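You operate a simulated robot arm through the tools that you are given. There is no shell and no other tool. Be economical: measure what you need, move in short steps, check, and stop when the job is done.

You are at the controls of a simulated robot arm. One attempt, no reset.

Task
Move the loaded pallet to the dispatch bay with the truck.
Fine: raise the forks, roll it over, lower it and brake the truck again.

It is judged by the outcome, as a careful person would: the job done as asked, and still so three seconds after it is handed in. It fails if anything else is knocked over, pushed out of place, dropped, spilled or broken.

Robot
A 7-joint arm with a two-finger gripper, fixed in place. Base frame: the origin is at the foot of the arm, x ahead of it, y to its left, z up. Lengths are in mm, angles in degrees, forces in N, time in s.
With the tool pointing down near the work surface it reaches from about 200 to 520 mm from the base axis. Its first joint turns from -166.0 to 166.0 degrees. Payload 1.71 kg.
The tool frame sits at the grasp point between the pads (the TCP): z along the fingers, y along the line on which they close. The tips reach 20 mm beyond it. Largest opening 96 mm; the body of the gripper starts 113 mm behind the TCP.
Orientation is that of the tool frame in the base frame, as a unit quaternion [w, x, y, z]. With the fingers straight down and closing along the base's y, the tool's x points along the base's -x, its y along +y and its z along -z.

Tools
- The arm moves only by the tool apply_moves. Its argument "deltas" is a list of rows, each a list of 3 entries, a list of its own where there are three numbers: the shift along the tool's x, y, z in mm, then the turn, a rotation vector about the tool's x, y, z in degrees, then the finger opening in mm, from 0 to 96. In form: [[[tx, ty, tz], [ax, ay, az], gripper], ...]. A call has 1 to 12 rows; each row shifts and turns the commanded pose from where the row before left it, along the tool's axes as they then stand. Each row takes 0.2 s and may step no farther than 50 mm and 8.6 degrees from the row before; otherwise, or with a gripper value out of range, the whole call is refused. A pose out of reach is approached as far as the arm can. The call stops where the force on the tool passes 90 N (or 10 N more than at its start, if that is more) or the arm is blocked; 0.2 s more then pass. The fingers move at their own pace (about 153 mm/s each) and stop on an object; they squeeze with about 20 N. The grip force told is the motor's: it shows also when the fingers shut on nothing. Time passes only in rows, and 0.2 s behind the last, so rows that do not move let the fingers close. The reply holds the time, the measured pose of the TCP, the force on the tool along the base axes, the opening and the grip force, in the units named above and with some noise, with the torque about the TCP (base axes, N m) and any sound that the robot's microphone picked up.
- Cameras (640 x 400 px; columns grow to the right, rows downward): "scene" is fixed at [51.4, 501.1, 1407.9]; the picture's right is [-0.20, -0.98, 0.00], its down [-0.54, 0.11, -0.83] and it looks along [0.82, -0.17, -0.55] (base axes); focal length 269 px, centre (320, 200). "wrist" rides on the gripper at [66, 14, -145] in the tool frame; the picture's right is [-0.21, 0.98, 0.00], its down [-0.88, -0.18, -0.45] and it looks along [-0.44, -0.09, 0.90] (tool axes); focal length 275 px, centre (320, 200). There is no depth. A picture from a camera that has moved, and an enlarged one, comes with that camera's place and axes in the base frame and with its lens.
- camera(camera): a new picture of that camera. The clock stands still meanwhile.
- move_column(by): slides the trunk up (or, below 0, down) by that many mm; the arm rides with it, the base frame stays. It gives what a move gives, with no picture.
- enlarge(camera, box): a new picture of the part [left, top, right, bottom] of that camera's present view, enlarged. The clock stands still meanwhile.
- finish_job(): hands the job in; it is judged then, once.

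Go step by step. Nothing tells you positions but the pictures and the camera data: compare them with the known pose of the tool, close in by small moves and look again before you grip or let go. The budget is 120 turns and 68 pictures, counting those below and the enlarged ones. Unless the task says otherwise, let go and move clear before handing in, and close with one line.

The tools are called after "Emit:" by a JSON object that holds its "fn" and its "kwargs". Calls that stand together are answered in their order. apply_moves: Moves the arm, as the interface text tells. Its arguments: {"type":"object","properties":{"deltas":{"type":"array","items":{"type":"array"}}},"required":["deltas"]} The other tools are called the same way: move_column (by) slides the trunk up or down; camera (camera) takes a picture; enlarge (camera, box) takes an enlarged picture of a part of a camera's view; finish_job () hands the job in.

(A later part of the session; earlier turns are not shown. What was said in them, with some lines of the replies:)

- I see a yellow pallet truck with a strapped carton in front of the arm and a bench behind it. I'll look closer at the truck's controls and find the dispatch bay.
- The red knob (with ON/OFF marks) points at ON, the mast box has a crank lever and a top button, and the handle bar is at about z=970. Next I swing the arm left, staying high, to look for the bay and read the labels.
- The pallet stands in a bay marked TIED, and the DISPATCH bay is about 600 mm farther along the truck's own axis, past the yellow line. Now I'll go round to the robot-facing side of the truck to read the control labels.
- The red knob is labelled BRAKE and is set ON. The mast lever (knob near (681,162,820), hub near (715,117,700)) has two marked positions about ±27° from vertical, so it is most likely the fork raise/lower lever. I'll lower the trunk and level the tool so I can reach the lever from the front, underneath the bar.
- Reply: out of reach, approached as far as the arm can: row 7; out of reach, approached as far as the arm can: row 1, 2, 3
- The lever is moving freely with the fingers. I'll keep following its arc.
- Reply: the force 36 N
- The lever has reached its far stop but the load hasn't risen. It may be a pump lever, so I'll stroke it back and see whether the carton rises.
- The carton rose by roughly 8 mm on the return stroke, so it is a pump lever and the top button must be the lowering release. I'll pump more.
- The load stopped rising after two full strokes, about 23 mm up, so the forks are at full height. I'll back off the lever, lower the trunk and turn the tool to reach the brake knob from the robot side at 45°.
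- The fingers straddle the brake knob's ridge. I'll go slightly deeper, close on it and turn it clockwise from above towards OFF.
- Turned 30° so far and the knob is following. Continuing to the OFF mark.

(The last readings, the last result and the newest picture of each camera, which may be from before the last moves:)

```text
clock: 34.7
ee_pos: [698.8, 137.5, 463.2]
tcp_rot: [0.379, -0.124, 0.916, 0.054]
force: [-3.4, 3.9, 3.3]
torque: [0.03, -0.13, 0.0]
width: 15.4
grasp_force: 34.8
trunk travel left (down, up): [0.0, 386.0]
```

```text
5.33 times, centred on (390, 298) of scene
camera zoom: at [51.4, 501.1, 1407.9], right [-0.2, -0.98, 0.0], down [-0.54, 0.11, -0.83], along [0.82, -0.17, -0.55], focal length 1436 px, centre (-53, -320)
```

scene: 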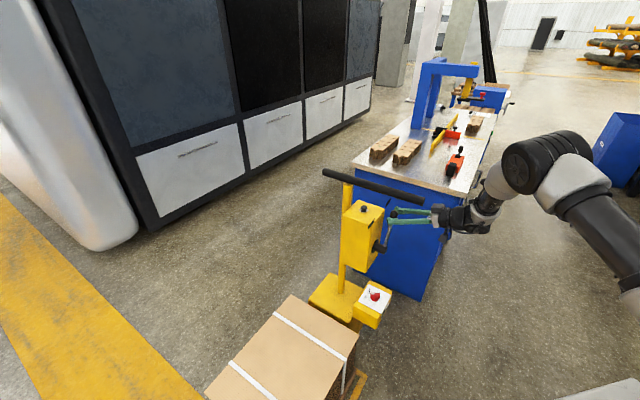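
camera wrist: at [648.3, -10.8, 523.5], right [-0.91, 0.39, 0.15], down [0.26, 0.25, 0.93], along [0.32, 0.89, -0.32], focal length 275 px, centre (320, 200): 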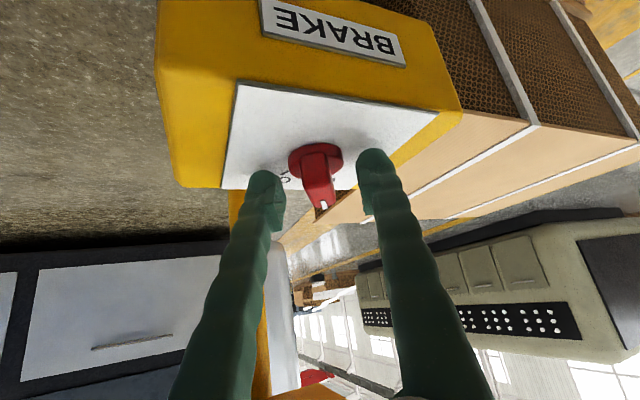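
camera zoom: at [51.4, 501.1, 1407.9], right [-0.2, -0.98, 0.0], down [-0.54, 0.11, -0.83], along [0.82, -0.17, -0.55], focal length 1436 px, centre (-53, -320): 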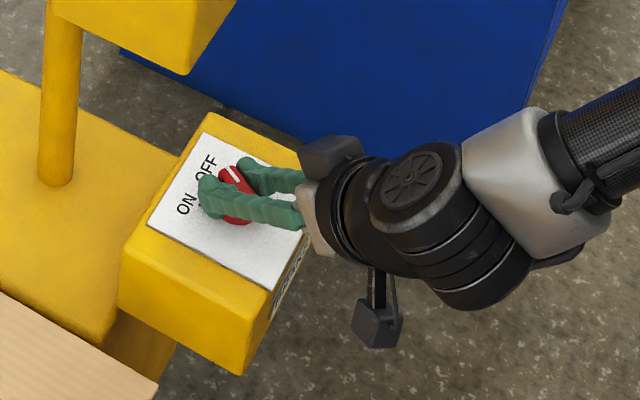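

The pointer is at OFF and the truck shifted slightly, so the brake is released. I'll open, back out, check the knob and raise the trunk for the handle bar.

Emit:
{"fn": "apply_moves", "kwargs": {"deltas": [[[0, 0, 0], [0, 0, 0], 50], [[0, 0, 0], [0, 0, 0], 50], [[0, 0, -30], [0, 0, 0], 50], [[0, 0, -40], [0, 0, 0], 50], [[0, 0, -40], [0, 0, 0], 50], [[0, 0, -40], [0, 0, 0], 50], [[0, 0, -40], [0, 0, 0], 50]]}}

Emit:
{"fn": "enlarge", "kwargs": {"camera": "scene", "box": [260, 160, 500, 340]}}

```text
clock: 36.3
ee_pos: [569.0, 100.2, 597.5]
tcp_rot: [0.379, -0.123, 0.916, 0.052]
force: [0.1, -0.1, 0.0]
torque: [-0.01, 0.02, -0.02]
width: 50.0
grasp_force: 0.1
trunk travel left (down, up): [0.0, 386.0]
```

```text
2.22 times, centred on (380, 250) of scene
camera zoom: at [51.4, 501.1, 1407.9], right [-0.2, -0.98, 0.0], down [-0.54, 0.11, -0.83], along [0.82, -0.17, -0.55], focal length 598 px, centre (187, 89)
```

zoom: 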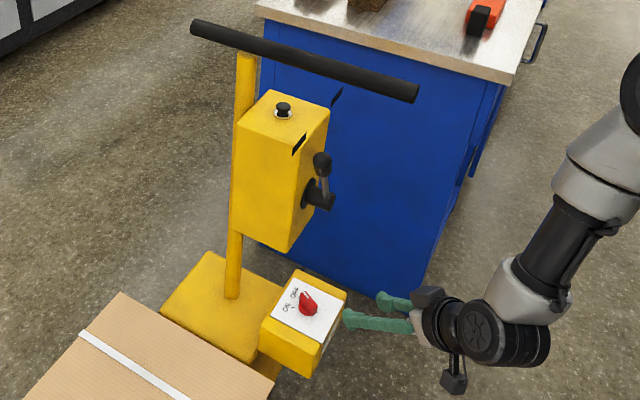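

Emit:
{"fn": "apply_moves", "kwargs": {"deltas": [[[29, -10, -29], [0, 0, 0], 60], [[29, -10, -29], [0, 0, 0], 60], [[29, -10, -29], [0, 0, 0], 60], [[0, 0, 0], [-5.3, 0, -5.3], 60], [[0, 0, 0], [-5.3, 0, -5.3], 60], [[0, 0, 0], [-5.3, 0, -5.3], 60], [[0, 0, 0], [-5.3, 0, -5.3], 60]]}}

Emit:
{"fn": "move_column", "kwargs": {"by": 275}}

```text
clock: 37.9
ee_pos: [458.7, 38.7, 596.5]
tcp_rot: [0.354, -0.357, 0.852, 0.148]
force: [-1.9, 0.0, 0.0]
torque: [-0.03, 0.01, 0.01]
width: 60.0
grasp_force: 0.1
trunk travel left (down, up): [0.0, 386.0]
```

```text
clock: 40.7
ee_pos: [458.4, 39.4, 870.2]
tcp_rot: [0.354, -0.356, 0.852, 0.149]
force: [0.0, -1.2, -0.2]
torque: [-0.01, 0.01, 0.02]
width: 60.1
grasp_force: 0.0
trunk travel left (down, up): [-275.0, 111.0]
```

Emit:
{"fn": "apply_moves", "kwargs": {"deltas": [[[-30.5, 0, -30.3], [0, 0, 0], 80], [[-30.5, 0, -30.3], [0, 0, 0], 80], [[-30.5, 0, -30.3], [0, 0, 0], 80], [[-30.5, 0, -30.3], [0, 0, 0], 80], [[-19.3, -27, 19.4], [0, 0, 0], 80], [[-19.3, -27, 19.4], [0, 0, 0], 80], [[-19.3, -27, 19.4], [0, 0, 0], 80]]}}

Emit:
{"fn": "camera", "kwargs": {"camera": "wrist"}}

Emit:
{"fn": "enlarge", "kwargs": {"camera": "scene", "box": [310, 120, 470, 240]}}

```text
clock: 42.3
ee_pos: [576.7, 40.0, 1044.3]
tcp_rot: [0.352, -0.356, 0.853, 0.149]
force: [0.1, -0.4, 0.1]
torque: [0.02, 0.01, 0.01]
width: 80.1
grasp_force: 0.1
trunk travel left (down, up): [-275.0, 111.0]
```

```text
23 pictures are left
camera wrist: at [462.1, -57.3, 1099.9], right [-0.59, 0.79, 0.15], down [0.35, 0.09, 0.93], along [0.73, 0.61, -0.33], focal length 275 px, centre (320, 200)
```

wrist: 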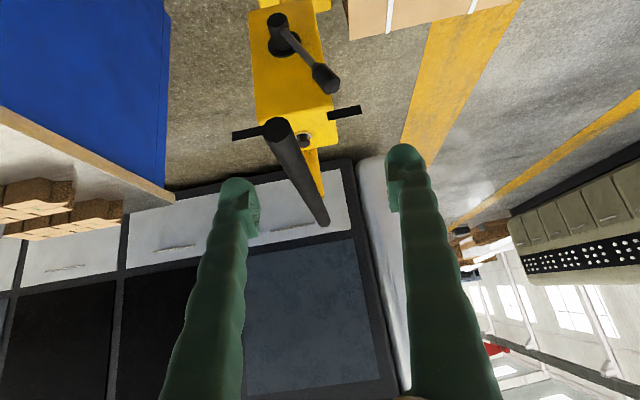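

```text
3.33 times, centred on (390, 180) of scene
camera zoom: at [51.4, 501.1, 1407.9], right [-0.2, -0.98, 0.0], down [-0.54, 0.11, -0.83], along [0.82, -0.17, -0.55], focal length 898 px, centre (87, 267)
```

zoom: 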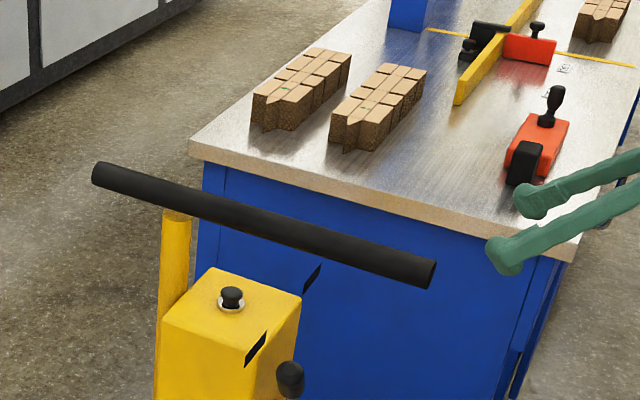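

Emit:
{"fn": "apply_moves", "kwargs": {"deltas": [[[-3, -18, 20], [0, 0, 0], 80], [[-3, -18, 20], [0, 0, 0], 80], [[-2, 0, 35], [0, 0, 0], 80], [[0, 0, 25], [0, 0, 0], 80]]}}

Emit:
{"fn": "camera", "kwargs": {"camera": "wrist"}}

```text
clock: 43.3
ee_pos: [655.7, 69.9, 978.7]
tcp_rot: [0.353, -0.357, 0.852, 0.148]
force: [0.4, -0.7, -0.1]
torque: [-0.03, -0.02, -0.01]
width: 79.9
grasp_force: 0.1
trunk travel left (down, up): [-275.0, 111.0]
```

```text
21 pictures are left
camera wrist: at [541.3, -27.9, 1034.4], right [-0.59, 0.79, 0.15], down [0.35, 0.09, 0.93], along [0.73, 0.61, -0.33], focal length 275 px, centre (320, 200)
```

wrist: 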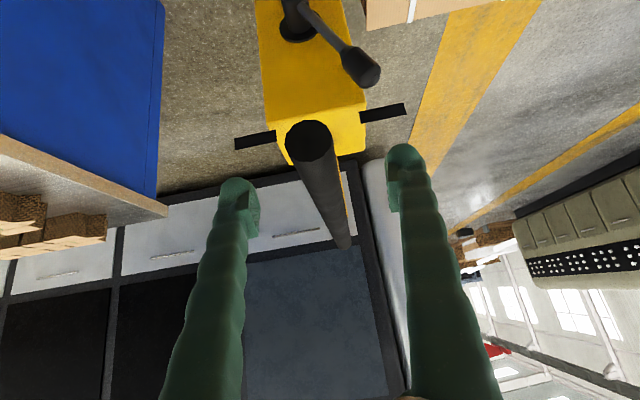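

Emit:
{"fn": "apply_moves", "kwargs": {"deltas": [[[2, 0, 18], [0, 0, 0], 80], [[2, 0, 18], [0, 0, 0], 80], [[0, 0, 0], [0, 0, 0], 20], [[0, 0, 0], [0, 0, 0], 20], [[0, 0, 0], [0, 0, 0], 20]]}}

Emit:
{"fn": "camera", "kwargs": {"camera": "wrist"}}

```text
clock: 44.5
ee_pos: [673.2, 85.2, 949.0]
tcp_rot: [0.352, -0.357, 0.852, 0.149]
force: [5.7, -1.3, -4.3]
torque: [0.01, -0.09, -0.47]
width: 25.1
grasp_force: 34.7
trunk travel left (down, up): [-275.0, 111.0]
```

```text
20 pictures are left
camera wrist: at [557.9, -11.8, 1005.7], right [-0.59, 0.79, 0.15], down [0.35, 0.09, 0.93], along [0.73, 0.61, -0.33], focal length 275 px, centre (320, 200)
```

wrist: 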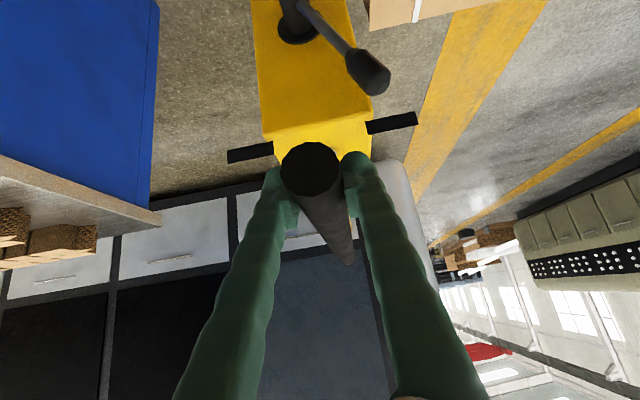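

The bar is gripped (25 mm). I'll start rolling the truck slowly towards the dispatch bay.

Emit:
{"fn": "apply_moves", "kwargs": {"deltas": [[[0, 5, 0], [0, 0, 0], 20], [[0, 10, 0], [0, 0, 0], 20], [[0, 12, 0], [0, 0, 0], 20], [[0, 14, 0], [0, 0, 0], 20], [[0, 14, 0], [0, 0, 0], 20]]}}

Emit:
{"fn": "enlarge", "kwargs": {"camera": "scene", "box": [200, 150, 500, 400]}}

```text
clock: 45.7
ee_pos: [630.4, 128.2, 949.3]
tcp_rot: [0.352, -0.357, 0.852, 0.15]
force: [-0.3, 8.9, -14.5]
torque: [0.41, 0.0, -0.6]
width: 25.3
grasp_force: 34.5
trunk travel left (down, up): [-275.0, 111.0]
```

```text
1.60 times, centred on (350, 275) of scene
camera zoom: at [51.4, 501.1, 1407.9], right [-0.2, -0.98, 0.0], down [-0.54, 0.11, -0.83], along [0.82, -0.17, -0.55], focal length 431 px, centre (272, 80)
```

zoom: 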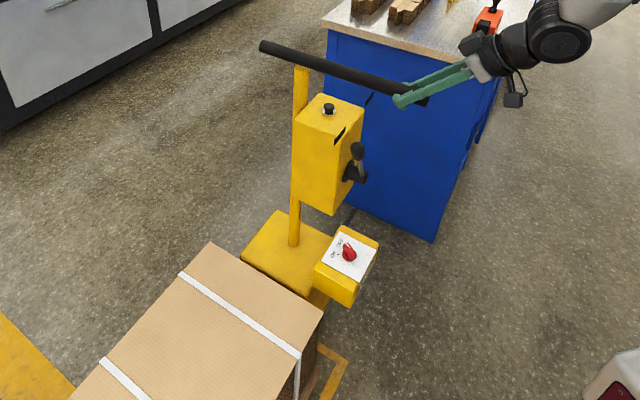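

Emit:
{"fn": "apply_moves", "kwargs": {"deltas": [[[0, 12, 0], [0, 0, 0], 20], [[0, 18, 0], [0, 0, 0], 20], [[0, 20, 0], [0, 0, 0], 20], [[0, 20, 0], [0, 0, 0], 20], [[0, 20, 0], [0, 0, 0], 20], [[0, 20, 0], [0, 0, 0], 20], [[0, 20, 0], [0, 0, 0], 20], [[0, 20, 0], [0, 0, 0], 20], [[0, 20, 0], [0, 0, 0], 20], [[0, 20, 0], [0, 0, 0], 20], [[0, 12, 0], [0, 0, 0], 20], [[0, 6, 0], [0, 0, 0], 20]]}}

Emit:
{"fn": "camera", "kwargs": {"camera": "scene"}}

Emit:
{"fn": "camera", "kwargs": {"camera": "wrist"}}

```text
clock: 48.3
ee_pos: [483.7, 271.4, 948.0]
tcp_rot: [0.353, -0.356, 0.852, 0.148]
force: [12.6, 10.1, -7.4]
torque: [0.18, -0.3, -0.73]
width: 24.9
grasp_force: 34.8
trunk travel left (down, up): [-275.0, 111.0]
```

```text
18 pictures are left
```

scene: 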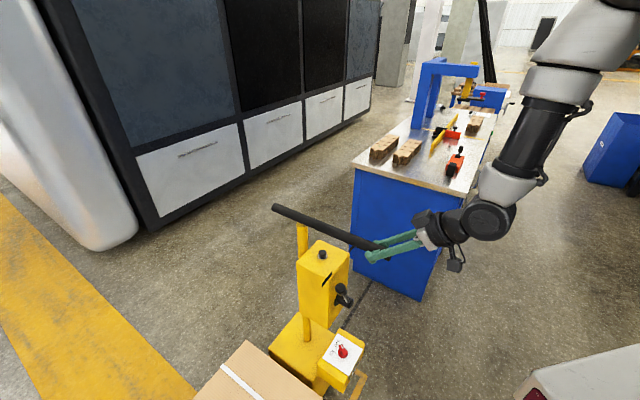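

```text
17 pictures are left
camera wrist: at [369.4, 174.4, 1005.2], right [-0.59, 0.79, 0.15], down [0.35, 0.09, 0.93], along [0.73, 0.61, -0.33], focal length 275 px, centre (320, 200)
```

wrist: 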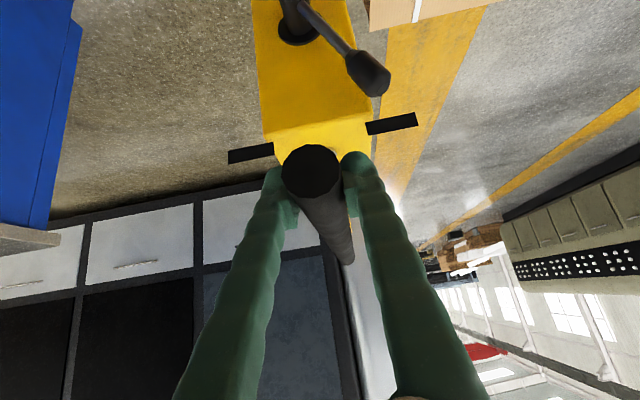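

Emit:
{"fn": "apply_moves", "kwargs": {"deltas": [[[0, 12, 0], [0, 0, 0], 20], [[0, 20, 0], [0, 0, 0], 20], [[0, 28, 0], [0, 0, 0], 20], [[0, 30, 0], [0, 0, 0], 20], [[0, 30, 0], [0, 0, 0], 20], [[0, 30, 0], [0, 0, 0], 20], [[0, 30, 0], [0, 0, 0], 20], [[0, 30, 0], [0, 0, 0], 20], [[0, 30, 0], [0, 0, 0], 20], [[0, 26, 0], [0, 0, 0], 20], [[0, 18, 0], [0, 0, 0], 20], [[0, 8, 0], [0, 0, 0], 20]]}}

Emit:
{"fn": "camera", "kwargs": {"camera": "wrist"}}

```text
clock: 50.9
ee_pos: [277.3, 477.5, 948.0]
tcp_rot: [0.353, -0.356, 0.853, 0.148]
force: [15.4, 17.7, -12.8]
torque: [0.11, -0.21, -0.5]
width: 25.0
grasp_force: 35.0
trunk travel left (down, up): [-275.0, 111.0]
```

```text
16 pictures are left
camera wrist: at [161.8, 379.8, 1005.4], right [-0.59, 0.79, 0.15], down [0.35, 0.09, 0.93], along [0.73, 0.61, -0.33], focal length 275 px, centre (320, 200)
```

wrist: 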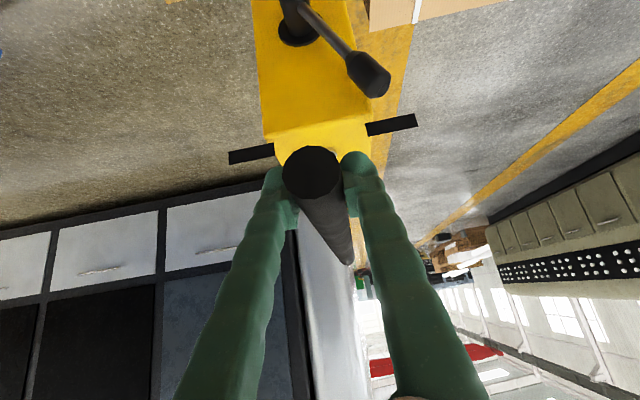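

Rolled about 557 mm. I'll release the bar, back off and look from above at how the pallet sits against the DISPATCH outline.

Emit:
{"fn": "apply_moves", "kwargs": {"deltas": [[[0, 0, 0], [0, 0, 0], 80], [[0, 0, 0], [0, 0, 0], 80], [[0, 0, -35], [0, 0, 0], 80], [[0, 0, -40], [0, 0, 0], 80], [[-34, 0, -34], [0, 0, 0], 80], [[-34, 0, -34], [0, 0, 0], 80], [[-34, 0, -34], [0, 0, 0], 80], [[-34, 0, -34], [0, 0, 0], 80]]}}

Emit:
{"fn": "apply_moves", "kwargs": {"deltas": [[[0, 25, 0], [0, 7.5, 0], 80], [[0, 25, 0], [0, 7.5, 0], 80], [[0, 0, 0], [0, 7.5, 0], 80], [[0, 0, 0], [0, 7.5, 0], 80], [[0, 0, 0], [0, 7.5, 0], 80], [[0, 0, 0], [0, 7.5, 0], 80]]}}

Emit:
{"fn": "camera", "kwargs": {"camera": "wrist"}}

```text
clock: 52.7
ee_pos: [236.2, 435.4, 1196.6]
tcp_rot: [0.354, -0.356, 0.852, 0.149]
force: [-1.3, -0.4, -0.4]
torque: [0.0, -0.02, 0.02]
width: 80.0
grasp_force: 0.0
trunk travel left (down, up): [-275.0, 111.0]
```

```text
clock: 54.1
ee_pos: [201.3, 472.3, 1195.6]
tcp_rot: [-0.001, -0.386, 0.923, 0.001]
force: [0.0, 0.5, -0.2]
torque: [0.0, 0.03, 0.03]
width: 79.7
grasp_force: 0.1
trunk travel left (down, up): [-275.0, 111.0]
```

```text
15 pictures are left
camera wrist: at [147.2, 434.3, 1340.9], right [-0.55, 0.83, 0.0], down [0.75, 0.49, 0.44], along [0.37, 0.25, -0.9], focal length 275 px, centre (320, 200)
```

wrist: 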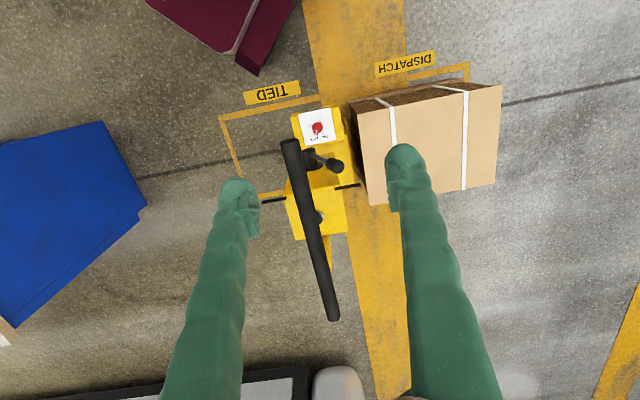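

Emit:
{"fn": "enlarge", "kwargs": {"camera": "wrist", "box": [330, 40, 520, 220]}}

```text
2.22 times, centred on (425, 130) of wrist
camera zoom: at [147.2, 434.3, 1340.9], right [-0.55, 0.83, 0.0], down [0.75, 0.49, 0.44], along [0.37, 0.25, -0.9], focal length 612 px, centre (87, 356)
```

zoom: 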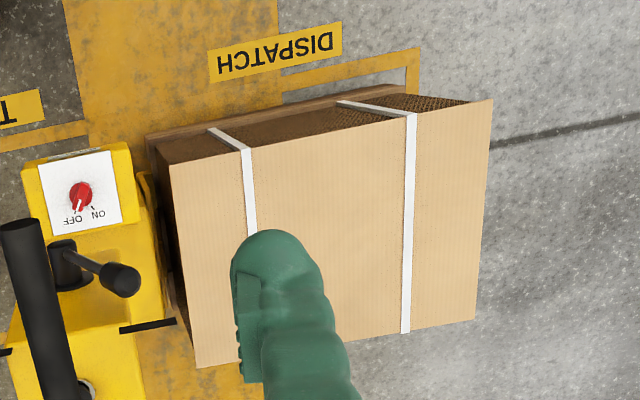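

The pallet tracks straight and sits inside the DISPATCH outline laterally, but it is still about 40 mm short along the bay. I'll regrip the bar and roll it the rest of the way.

Emit:
{"fn": "apply_moves", "kwargs": {"deltas": [[[0, 0, 0], [0, -7.5, 0], 80], [[0, 0, 0], [0, -7.5, 0], 80], [[0, 0, 0], [0, -7.5, 0], 80], [[0, 0, 0], [0, -7.5, 0], 80], [[0, -25, 0], [0, -7.5, 0], 80], [[0, -25, 0], [0, -7.5, 0], 80], [[34, 0, 34], [0, 0, 0], 80], [[34, 0, 34], [0, 0, 0], 80], [[34, 0, 34], [0, 0, 0], 80], [[34, 0, 34], [0, 0, 0], 80]]}}

Emit:
{"fn": "camera", "kwargs": {"camera": "wrist"}}

```text
clock: 56.3
ee_pos: [237.6, 437.9, 1001.4]
tcp_rot: [0.353, -0.357, 0.852, 0.149]
force: [0.2, 0.2, -0.5]
torque: [-0.03, -0.01, -0.02]
width: 80.1
grasp_force: 0.0
trunk travel left (down, up): [-275.0, 111.0]
```

```text
13 pictures are left
camera wrist: at [123.6, 340.2, 1057.4], right [-0.59, 0.79, 0.15], down [0.35, 0.09, 0.93], along [0.73, 0.61, -0.32], focal length 275 px, centre (320, 200)
```

wrist: 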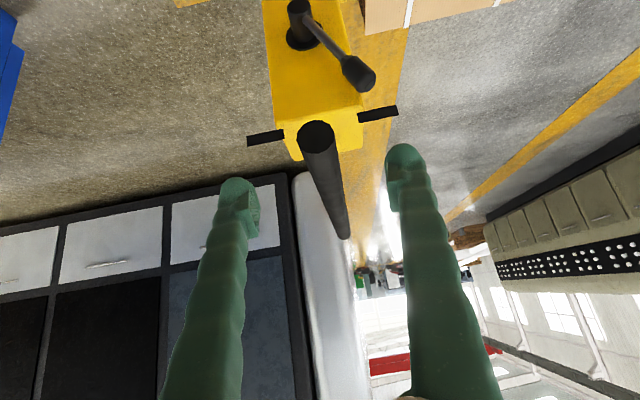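

Emit:
{"fn": "apply_moves", "kwargs": {"deltas": [[[0, 0, 38], [0, 0, 0], 80], [[0, 0, 37], [0, 0, 0], 80], [[0, 0, 0], [0, 0, 0], 20], [[0, 0, 0], [0, 0, 0], 20], [[0, 0, 0], [0, 0, 0], 20]]}}

Emit:
{"fn": "apply_moves", "kwargs": {"deltas": [[[0, 5, 0], [0, 0, 0], 20], [[0, 9, 0], [0, 0, 0], 20], [[0, 11, 0], [0, 0, 0], 20], [[0, 10, 0], [0, 0, 0], 20], [[0, 5, 0], [0, 0, 0], 20], [[0, 0, 0], [0, 0, 0], 20]]}}

```text
clock: 57.5
ee_pos: [275.7, 475.9, 947.7]
tcp_rot: [0.354, -0.356, 0.852, 0.148]
force: [3.3, 2.9, -8.2]
torque: [0.53, -0.58, -0.41]
width: 24.5
grasp_force: 34.7
trunk travel left (down, up): [-275.0, 111.0]
```

```text
clock: 58.9
ee_pos: [247.0, 506.5, 949.0]
tcp_rot: [0.352, -0.357, 0.852, 0.148]
force: [10.2, 10.4, -22.4]
torque: [0.09, -0.02, -0.61]
width: 24.6
grasp_force: 35.0
trunk travel left (down, up): [-275.0, 111.0]
```

Total roll is 599 mm, so the pallet should be in the bay. Now I'll release the bar, come round to the back side of the mast with closed fingers and go for the lowering button under the bar.

Emit:
{"fn": "apply_moves", "kwargs": {"deltas": [[[0, 0, 0], [0, 0, 0], 80], [[0, 0, 0], [0, 0, 0], 80], [[0, 0, -35], [0, 0, 0], 80], [[0, 0, -40], [0, 0, 0], 80], [[-35, 0, -35], [0, 0, 0], 40], [[-35, 0, -35], [0, 0, 0], 0]]}}

Emit:
{"fn": "apply_moves", "kwargs": {"deltas": [[[0, 0, 0], [-5.3, 0, -5.3], 0], [[0, 0, 0], [-5.3, 0, -5.3], 0], [[0, 0, 0], [-5.3, 0, -5.3], 0], [[0, 0, 0], [-5.3, 0, -5.3], 0], [[0, 0, 0], [-5.3, 0, -5.3], 0], [[0, 0, 0], [-5.3, 0, -5.3], 0], [[0, 0, 0], [-5.3, 0, -5.3], 0], [[0, 0, 0], [-5.3, 0, -5.3], 0]]}}

Emit:
{"fn": "apply_moves", "kwargs": {"deltas": [[[13.6, -34.4, 14.8], [0, 0, 0], 0], [[13.6, -34.4, 14.8], [0, 0, 0], 0], [[13.6, -34.4, 14.8], [0, 0, 0], 0], [[13.6, -34.4, 14.8], [0, 0, 0], 0], [[13.6, -34.4, 14.8], [0, 0, 0], 0]]}}

Emit:
{"fn": "camera", "kwargs": {"camera": "wrist"}}

```text
clock: 60.3
ee_pos: [207.0, 462.8, 1101.3]
tcp_rot: [0.354, -0.356, 0.852, 0.149]
force: [0.2, -0.6, 1.0]
torque: [0.04, 0.02, 0.04]
width: 0.0
grasp_force: 19.9
trunk travel left (down, up): [-275.0, 111.0]
```

```text
clock: 62.1
ee_pos: [210.8, 464.5, 1102.9]
tcp_rot: [-0.234, 0.734, -0.559, -0.306]
force: [-0.3, -0.1, 1.1]
torque: [0.01, 0.03, 0.09]
width: 0.1
grasp_force: 20.1
trunk travel left (down, up): [-275.0, 111.0]
```

```text
clock: 63.3
ee_pos: [373.9, 515.3, 1000.6]
tcp_rot: [-0.231, 0.735, -0.56, -0.306]
force: [0.6, -0.9, 0.0]
torque: [0.04, 0.0, 0.03]
width: 0.0
grasp_force: 19.9
trunk travel left (down, up): [-275.0, 111.0]
```

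```text
12 pictures are left
camera wrist: at [400.9, 367.7, 1057.7], right [-0.98, -0.12, 0.15], down [0.1, 0.34, 0.93], along [-0.16, 0.93, -0.32], focal length 275 px, centre (320, 200)
```

wrist: 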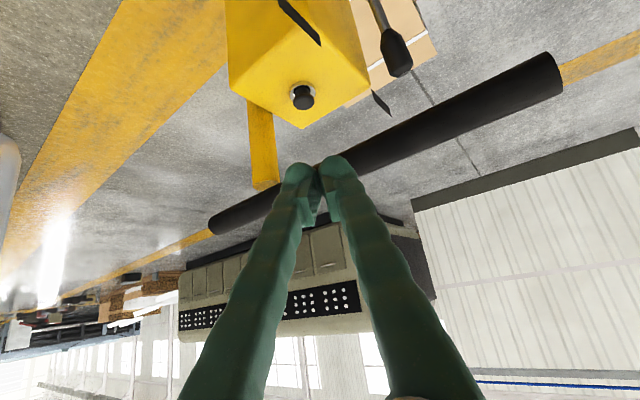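

Emit:
{"fn": "apply_moves", "kwargs": {"deltas": [[[0, 0, 0], [-5.66, 0, -5.66], 0], [[0, 0, 0], [0, -7, 0], 0], [[15.2, -13.3, 36.5], [0, 0, 0], 0], [[15.2, -13.3, 36.5], [0, 0, 0], 0]]}}

Emit:
{"fn": "camera", "kwargs": {"camera": "wrist"}}

Emit:
{"fn": "enlarge", "kwargs": {"camera": "scene", "box": [170, 180, 410, 400]}}

```text
clock: 64.3
ee_pos: [383.7, 563.8, 931.7]
tcp_rot: [-0.241, 0.751, -0.493, -0.367]
force: [0.0, -0.2, 0.0]
torque: [0.01, 0.01, 0.03]
width: 0.0
grasp_force: 20.2
trunk travel left (down, up): [-275.0, 111.0]
```

```text
11 pictures are left
camera wrist: at [431.7, 414.5, 968.7], right [-0.95, -0.27, 0.16], down [0.1, 0.24, 0.96], along [-0.3, 0.93, -0.21], focal length 275 px, centre (320, 200)
```

wrist: 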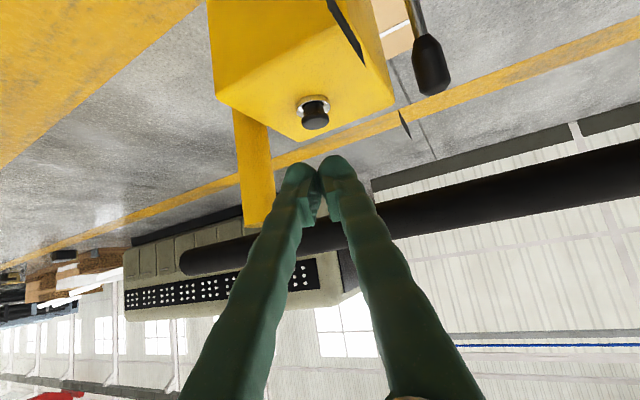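

```text
1.82 times, centred on (290, 290) of scene
camera zoom: at [51.4, 501.1, 1407.9], right [-0.2, -0.98, 0.0], down [-0.54, 0.11, -0.83], along [0.82, -0.17, -0.55], focal length 490 px, centre (374, 36)
```

zoom: 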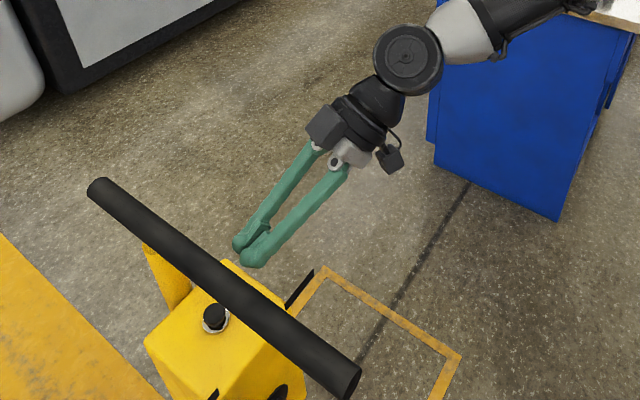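

Emit:
{"fn": "apply_moves", "kwargs": {"deltas": [[[2.3, 0.9, 31], [0, 0, 0], 0], [[2.3, 0.9, 30.7], [0, 0, 0], 0]]}}

Emit:
{"fn": "camera", "kwargs": {"camera": "wrist"}}

Emit:
{"fn": "enlarge", "kwargs": {"camera": "scene", "box": [190, 260, 310, 400]}}

```text
clock: 64.9
ee_pos: [362.3, 603.9, 890.6]
tcp_rot: [-0.241, 0.751, -0.493, -0.367]
force: [-0.6, 0.4, 0.0]
torque: [-0.02, 0.0, -0.03]
width: 0.0
grasp_force: 19.7
trunk travel left (down, up): [-275.0, 111.0]
```

```text
9 pictures are left
camera wrist: at [411.4, 455.6, 928.2], right [-0.95, -0.27, 0.16], down [0.09, 0.25, 0.96], along [-0.3, 0.93, -0.21], focal length 275 px, centre (320, 200)
```

wrist: 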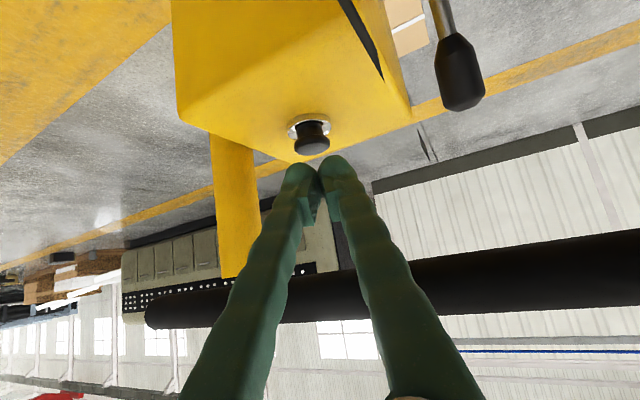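

```text
2.86 times, centred on (250, 330) of scene
camera zoom: at [51.4, 501.1, 1407.9], right [-0.2, -0.98, 0.0], down [-0.54, 0.11, -0.83], along [0.82, -0.17, -0.55], focal length 770 px, centre (520, -171)
```

zoom: 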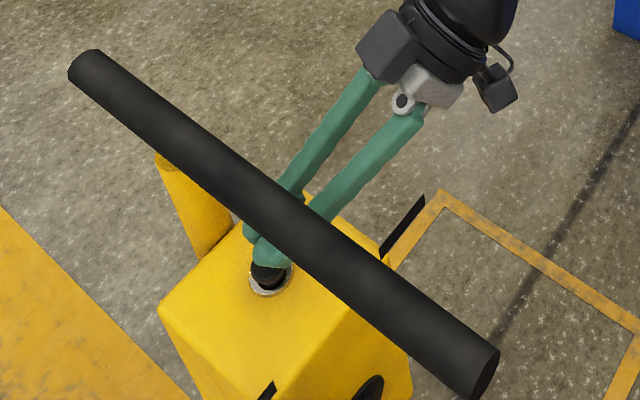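

The closed tips are right above the button. Pressing straight down in small steps.

Emit:
{"fn": "apply_moves", "kwargs": {"deltas": [[[3.94, 0, 3.07], [0, 0, 0], 0], [[3.94, 0, 3.07], [0, 0, 0], 0], [[3.94, 0, 3.07], [0, 0, 0], 0], [[3.15, 0, 2.46], [0, 0, 0], 0], [[3.15, 0, 2.46], [0, 0, 0], 0], [[0, 0, 0], [0, 0, 0], 0], [[0, 0, 0], [0, 0, 0], 0]]}}

Emit:
{"fn": "enlarge", "kwargs": {"camera": "scene", "box": [190, 260, 310, 400]}}

```text
clock: 66.5
ee_pos: [363.3, 602.7, 867.4]
tcp_rot: [-0.242, 0.75, -0.493, -0.367]
force: [-0.3, -0.3, 9.8]
torque: [0.07, 0.04, -0.02]
width: 6.1
grasp_force: 29.4
trunk travel left (down, up): [-275.0, 111.0]
heard: click
```

```text
2.86 times, centred on (250, 330) of scene
camera zoom: at [51.4, 501.1, 1407.9], right [-0.2, -0.98, 0.0], down [-0.54, 0.11, -0.83], along [0.82, -0.17, -0.55], focal length 770 px, centre (520, -171)
```

zoom: 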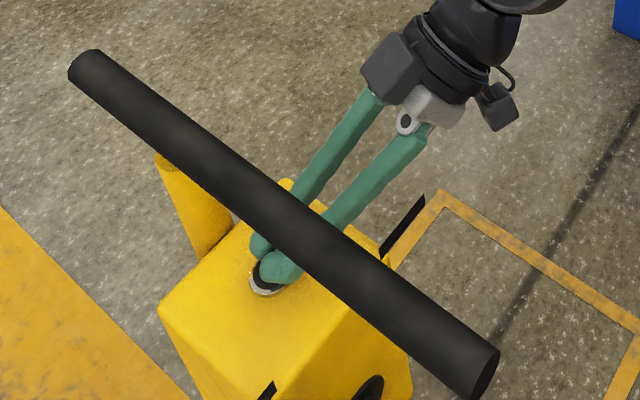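

A click, and the button is down under about 10 N. I'll hold it a while so the forks sink fully, then retreat.

Emit:
{"fn": "apply_moves", "kwargs": {"deltas": [[[0, 0, 0], [0, 0, 0], 0], [[0, 0, 0], [0, 0, 0], 0], [[0, 0, 0], [0, 0, 0], 0], [[0, 0, 0], [0, 0, 0], 0], [[0, 0, 0], [0, 0, 0], 0], [[0, 0, 0], [0, 0, 0], 0], [[0, 0, 0], [0, 0, 0], 0], [[0, 0, 0], [0, 0, 0], 0], [[0, 0, 0], [0, 0, 0], 0], [[0, 0, 0], [0, 0, 0], 0], [[0, 0, 0], [0, 0, 0], 0], [[0, 0, 0], [0, 0, 0], 0]]}}

Emit:
{"fn": "apply_moves", "kwargs": {"deltas": [[[-4, 0, -3], [0, 0, 0], 0], [[-12, 0, -9], [0, 0, 0], 0], [[0, 0, -40], [0, 0, 0], 0], [[0, 0, -45], [0, 0, 0], 0], [[0, 0, -45], [0, 0, 0], 0], [[-35, 0, -27], [0, 0, 0], 0], [[-35, 0, -27], [0, 0, 0], 0], [[-35, 0, -27], [0, 0, 0], 0]]}}

```text
clock: 69.1
ee_pos: [361.4, 603.5, 868.7]
tcp_rot: [-0.242, 0.751, -0.493, -0.367]
force: [1.5, 3.5, 13.9]
torque: [0.17, 0.01, 0.01]
width: 5.9
grasp_force: 29.7
trunk travel left (down, up): [-275.0, 111.0]
```

```text
clock: 70.9
ee_pos: [400.7, 508.7, 1102.7]
tcp_rot: [-0.241, 0.751, -0.493, -0.367]
force: [0.0, -0.1, 0.1]
torque: [0.04, 0.0, -0.02]
width: 0.0
grasp_force: 29.5
trunk travel left (down, up): [-275.0, 111.0]
```

Now I'll return to the overhead viewpoint to verify that the pallet is lowered inside the bay.

Emit:
{"fn": "apply_moves", "kwargs": {"deltas": [[[0, 0, 0], [6.6, 0, 5.15], 50], [[0, 0, 0], [6.6, 0, 5.15], 50], [[0, 0, 0], [6.6, 0, 5.15], 50], [[0, 0, 0], [6.6, 0, 5.15], 50], [[0, 0, 0], [6.6, 0, 5.15], 50], [[0, 0, 0], [6.6, 0, 5.15], 50], [[0, 0, 0], [6.6, 0, 5.15], 50], [[0, 0, 0], [6.6, 0, 5.15], 50]]}}

Emit:
{"fn": "apply_moves", "kwargs": {"deltas": [[[2.8, 20.2, -33], [0, 0, 0], 50], [[2.8, 20.2, -33], [0, 0, 0], 50], [[2.8, 20.2, -33], [0, 0, 0], 50], [[2.8, 20.2, -33], [0, 0, 0], 50], [[2.8, 20.2, -33], [0, 0, 0], 50], [[0, 0, 0], [0, 8.4, 0], 96], [[0, 0, 0], [0, 8.4, 0], 96], [[0, 0, 0], [0, 8.4, 0], 96], [[0, 0, 0], [0, 8.4, 0], 96], [[0, 0, 0], [0, 8.4, 0], 96], [[0, 0, 0], [0, 8.4, 0], 96]]}}

Emit:
{"fn": "enlarge", "kwargs": {"camera": "wrist", "box": [230, 30, 530, 220]}}

```text
clock: 72.7
ee_pos: [403.5, 509.5, 1100.4]
tcp_rot: [0.404, -0.353, 0.826, 0.173]
force: [-0.3, -0.4, 0.0]
torque: [-0.02, 0.0, -0.03]
width: 50.0
grasp_force: 0.1
trunk travel left (down, up): [-275.0, 111.0]
```

```text
clock: 75.1
ee_pos: [234.8, 480.1, 1189.9]
tcp_rot: [0.011, -0.394, 0.919, 0.006]
force: [0.6, -0.3, -0.6]
torque: [0.0, 0.06, -0.03]
width: 96.1
grasp_force: 0.1
trunk travel left (down, up): [-275.0, 111.0]
```

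```text
2.11 times, centred on (380, 125) of wrist
camera zoom: at [177.5, 437.1, 1334.8], right [-0.57, 0.82, 0.01], down [0.73, 0.5, 0.47], along [0.38, 0.27, -0.88], focal length 580 px, centre (194, 358)
```

zoom: 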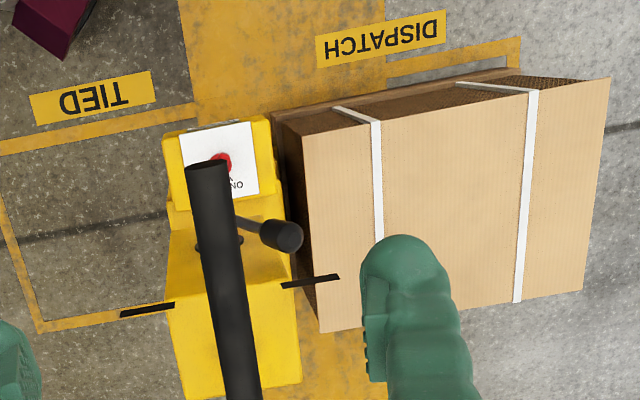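

The pallet sits inside the DISPATCH outline (about 20 mm off the far line). Next: retract, lower the trunk and go to the brake knob, now near (273,559,460).

Emit:
{"fn": "apply_moves", "kwargs": {"deltas": [[[38, 16, 0], [0, 0, 7.6], 60], [[38, 16, 0], [0, 0, 7.6], 60], [[38, 16, 0], [0, 0, 7.6], 60], [[0, 0, 0], [0, 0, 7.6], 60], [[0, 0, 0], [0, -7.4, 0], 60], [[0, 0, 0], [0, -7.4, 0], 60], [[0, 0, 0], [0, -7.4, 0], 60], [[0, 0, 0], [0, -7.4, 0], 60], [[0, 0, 0], [0, -7.4, 0], 60], [[0, 0, 0], [0, -7.4, 0], 60]]}}

```text
clock: 77.3
ee_pos: [115.9, 445.6, 1189.8]
tcp_rot: [0.386, -0.126, 0.912, 0.062]
force: [-0.3, 0.1, -0.1]
torque: [-0.01, 0.01, 0.0]
width: 60.2
grasp_force: 0.0
trunk travel left (down, up): [-275.0, 111.0]
```

Emit:
{"fn": "move_column", "kwargs": {"by": -275}}

Emit:
{"fn": "camera", "kwargs": {"camera": "scene"}}

```text
clock: 80.1
ee_pos: [115.2, 444.9, 915.2]
tcp_rot: [0.385, -0.125, 0.912, 0.061]
force: [-0.6, -0.4, -0.1]
torque: [0.04, -0.01, 0.01]
width: 59.9
grasp_force: 0.0
trunk travel left (down, up): [0.0, 386.0]
```

```text
5 pictures are left
```

scene: 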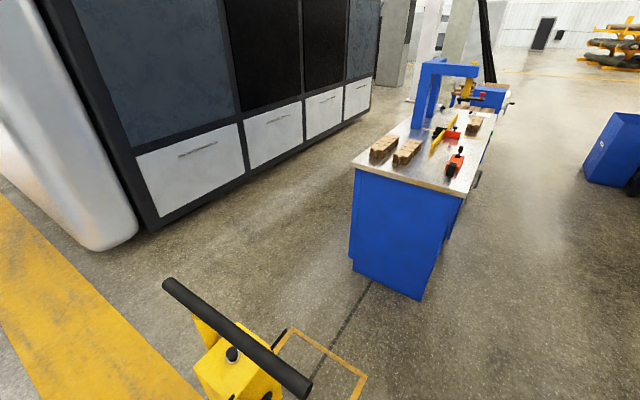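

Emit:
{"fn": "apply_moves", "kwargs": {"deltas": [[[31.9, -0.7, 30.9], [0, 0, 0], 50], [[31.9, -0.7, 30.9], [0, 0, 0], 50], [[31.9, -0.7, 30.9], [0, 0, 0], 50], [[31.9, -0.7, 30.9], [0, 0, 0], 50], [[31.9, -0.7, 30.9], [0, 0, 0], 50], [[31.9, -0.7, 30.9], [0, 0, 0], 50], [[31.9, -0.7, 30.9], [0, 0, 0], 50], [[31.9, -0.7, 30.9], [0, 0, 0], 50], [[-19, 21.7, 33.3], [0, 0, 0], 50], [[-19, 21.7, 33.3], [0, 0, 0], 50], [[-19, 21.7, 33.3], [0, 0, 0], 50]]}}

Emit:
{"fn": "camera", "kwargs": {"camera": "wrist"}}

```text
clock: 82.5
ee_pos: [204.1, 539.1, 530.1]
tcp_rot: [0.385, -0.125, 0.912, 0.061]
force: [-0.9, 0.2, -0.3]
torque: [-0.01, 0.0, -0.03]
width: 50.1
grasp_force: 0.0
trunk travel left (down, up): [0.0, 386.0]
```

```text
4 pictures are left
camera wrist: at [57.0, 508.8, 585.5], right [-0.13, 0.98, 0.16], down [0.34, -0.11, 0.94], along [0.93, 0.18, -0.31], focal length 275 px, centre (320, 200)
```

wrist: 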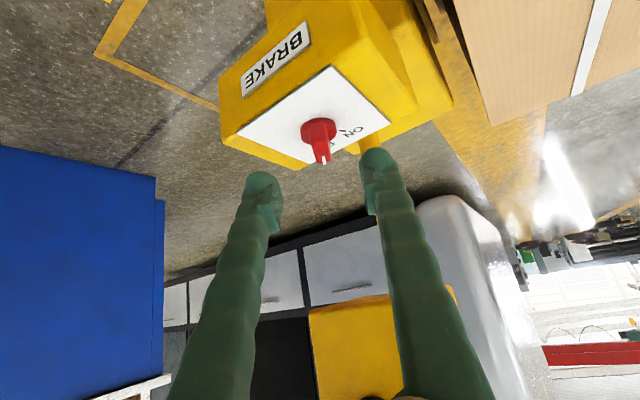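

Knob is aligned with the fingers at OFF. Advancing to straddle it and closing.

Emit:
{"fn": "apply_moves", "kwargs": {"deltas": [[[-0.5, 0, 33], [0, 0, 0], 46], [[-0.5, 0, 33], [0, 0, 0], 46], [[-0.5, 0, 31.5], [0, 0, 0], 46], [[0, 0, 0], [0, 0, 0], 10], [[0, 0, 0], [0, 0, 0], 10], [[0, 0, 0], [0, 0, 0], 10]]}}

```text
clock: 83.9
ee_pos: [271.7, 559.9, 463.2]
tcp_rot: [0.385, -0.125, 0.912, 0.062]
force: [4.8, 5.9, -7.1]
torque: [0.05, -0.04, 0.0]
width: 14.8
grasp_force: 34.9
trunk travel left (down, up): [0.0, 386.0]
```

Emit:
{"fn": "apply_moves", "kwargs": {"deltas": [[[0, 0, 0], [-5.39, 0.11, -5.2], 10], [[0, 0, 0], [-5.39, 0.11, -5.2], 10], [[0, 0, 0], [-5.39, 0.11, -5.2], 10], [[0, 0, 0], [-5.39, 0.11, -5.2], 10], [[0, 0, 0], [-5.39, 0.11, -5.2], 10], [[0, 0, 0], [-5.39, 0.11, -5.2], 10], [[0, 0, 0], [-5.39, 0.11, -5.2], 10], [[0, 0, 0], [-5.39, 0.11, -5.2], 10], [[0, 0, 0], [0, 0, 0], 10]]}}

Emit:
{"fn": "camera", "kwargs": {"camera": "wrist"}}

```text
clock: 85.9
ee_pos: [274.0, 558.2, 463.5]
tcp_rot: [0.303, -0.564, 0.728, 0.245]
force: [9.3, -9.2, -8.5]
torque: [-0.42, -0.04, -0.03]
width: 15.1
grasp_force: 35.2
trunk travel left (down, up): [0.0, 386.0]
```

```text
3 pictures are left
camera wrist: at [224.2, 415.3, 518.2], right [-0.91, 0.38, 0.16], down [0.27, 0.23, 0.94], along [0.31, 0.9, -0.31], focal length 275 px, centre (320, 200)
```

wrist: 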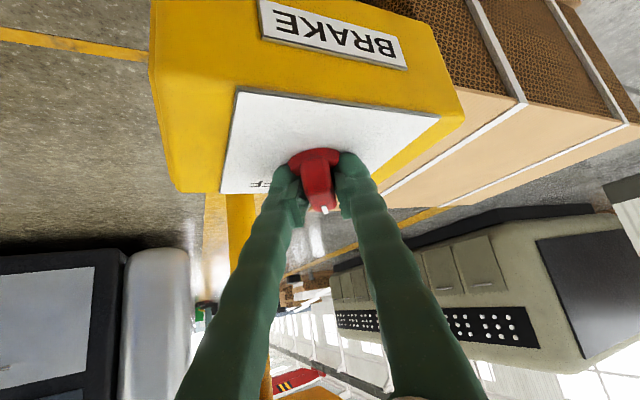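

The carton sits about 23 mm lower relative to the truck than when raised, so the load is down, and the knob is back at its ON angle. Releasing and backing away to verify.

Emit:
{"fn": "apply_moves", "kwargs": {"deltas": [[[0, 0, 0], [0, 0, 0], 50], [[0, 0, 0], [0, 0, 0], 50], [[0, 0, -30], [0, 0, 0], 50], [[0, 0, -40], [0, 0, 0], 50], [[0, 0, -40], [0, 0, 0], 50], [[0, 0, -40], [0, 0, 0], 50]]}}

Emit:
{"fn": "camera", "kwargs": {"camera": "wrist"}}

```text
clock: 87.3
ee_pos: [248.4, 454.2, 569.4]
tcp_rot: [0.303, -0.564, 0.727, 0.247]
force: [0.3, 0.4, 0.0]
torque: [0.02, 0.01, -0.02]
width: 49.9
grasp_force: 0.1
trunk travel left (down, up): [0.0, 386.0]
```

```text
2 pictures are left
camera wrist: at [198.2, 310.9, 624.1], right [-0.91, 0.37, 0.17], down [0.27, 0.23, 0.94], along [0.31, 0.9, -0.31], focal length 275 px, centre (320, 200)
```

wrist: 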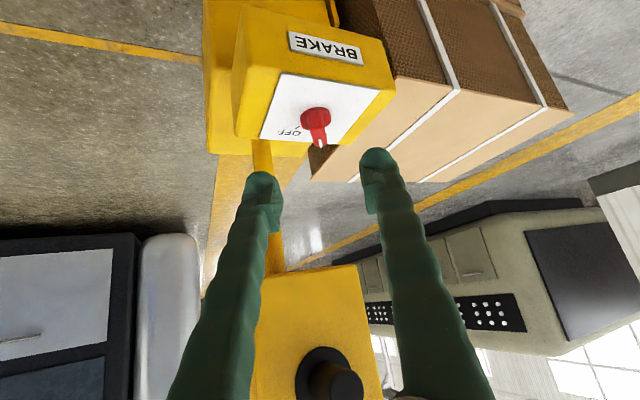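

Emit:
{"fn": "apply_moves", "kwargs": {"deltas": [[[0, 0, -40], [0, 0, 0], 50], [[0, 0, -40], [0, 0, 0], 50]]}}

Emit:
{"fn": "enlarge", "kwargs": {"camera": "wrist", "box": [200, 0, 600, 180]}}

```text
clock: 87.9
ee_pos: [234.4, 396.2, 625.8]
tcp_rot: [0.302, -0.564, 0.728, 0.247]
force: [-0.6, 0.5, 0.2]
torque: [0.0, -0.01, -0.03]
width: 50.1
grasp_force: 0.0
trunk travel left (down, up): [0.0, 386.0]
```

```text
1.60 times, centred on (400, 90) of wrist
camera zoom: at [185.0, 253.9, 679.9], right [-0.91, 0.38, 0.17], down [0.27, 0.23, 0.94], along [0.31, 0.9, -0.31], focal length 440 px, centre (192, 376)
```

zoom: 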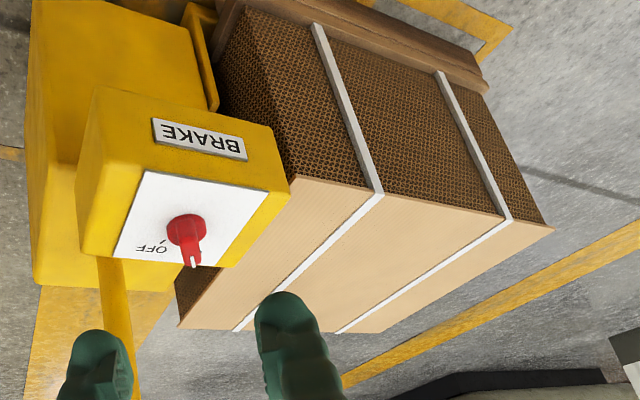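

Emit:
{"fn": "enlarge", "kwargs": {"camera": "wrist", "box": [440, 0, 560, 75]}}

```text
5.33 times, centred on (500, 38) of wrist
camera zoom: at [185.0, 253.9, 679.9], right [-0.91, 0.38, 0.17], down [0.27, 0.23, 0.94], along [0.31, 0.9, -0.31], focal length 1468 px, centre (-640, 1067)
```

zoom: 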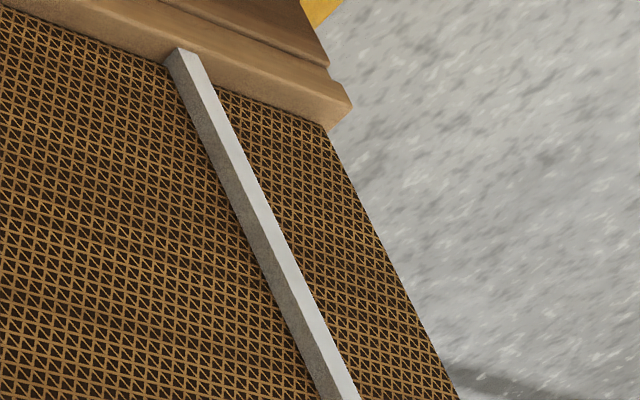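

The brake reads ON, the load is lowered, and the pallet is inside the DISPATCH outline (about 25 mm from the far line). The arm is clear, so I'm handing in.

Emit:
{"fn": "finish_job", "kwargs": {}}

```text
The job is handed in.
```

The loaded pallet is lowered inside the dispatch bay, the truck's brake is back ON, and the arm is clear with nothing else disturbed that I could see. By my estimate from the pictures, it stands about 25 mm inside the far line and 5–10 mm inside the near one.
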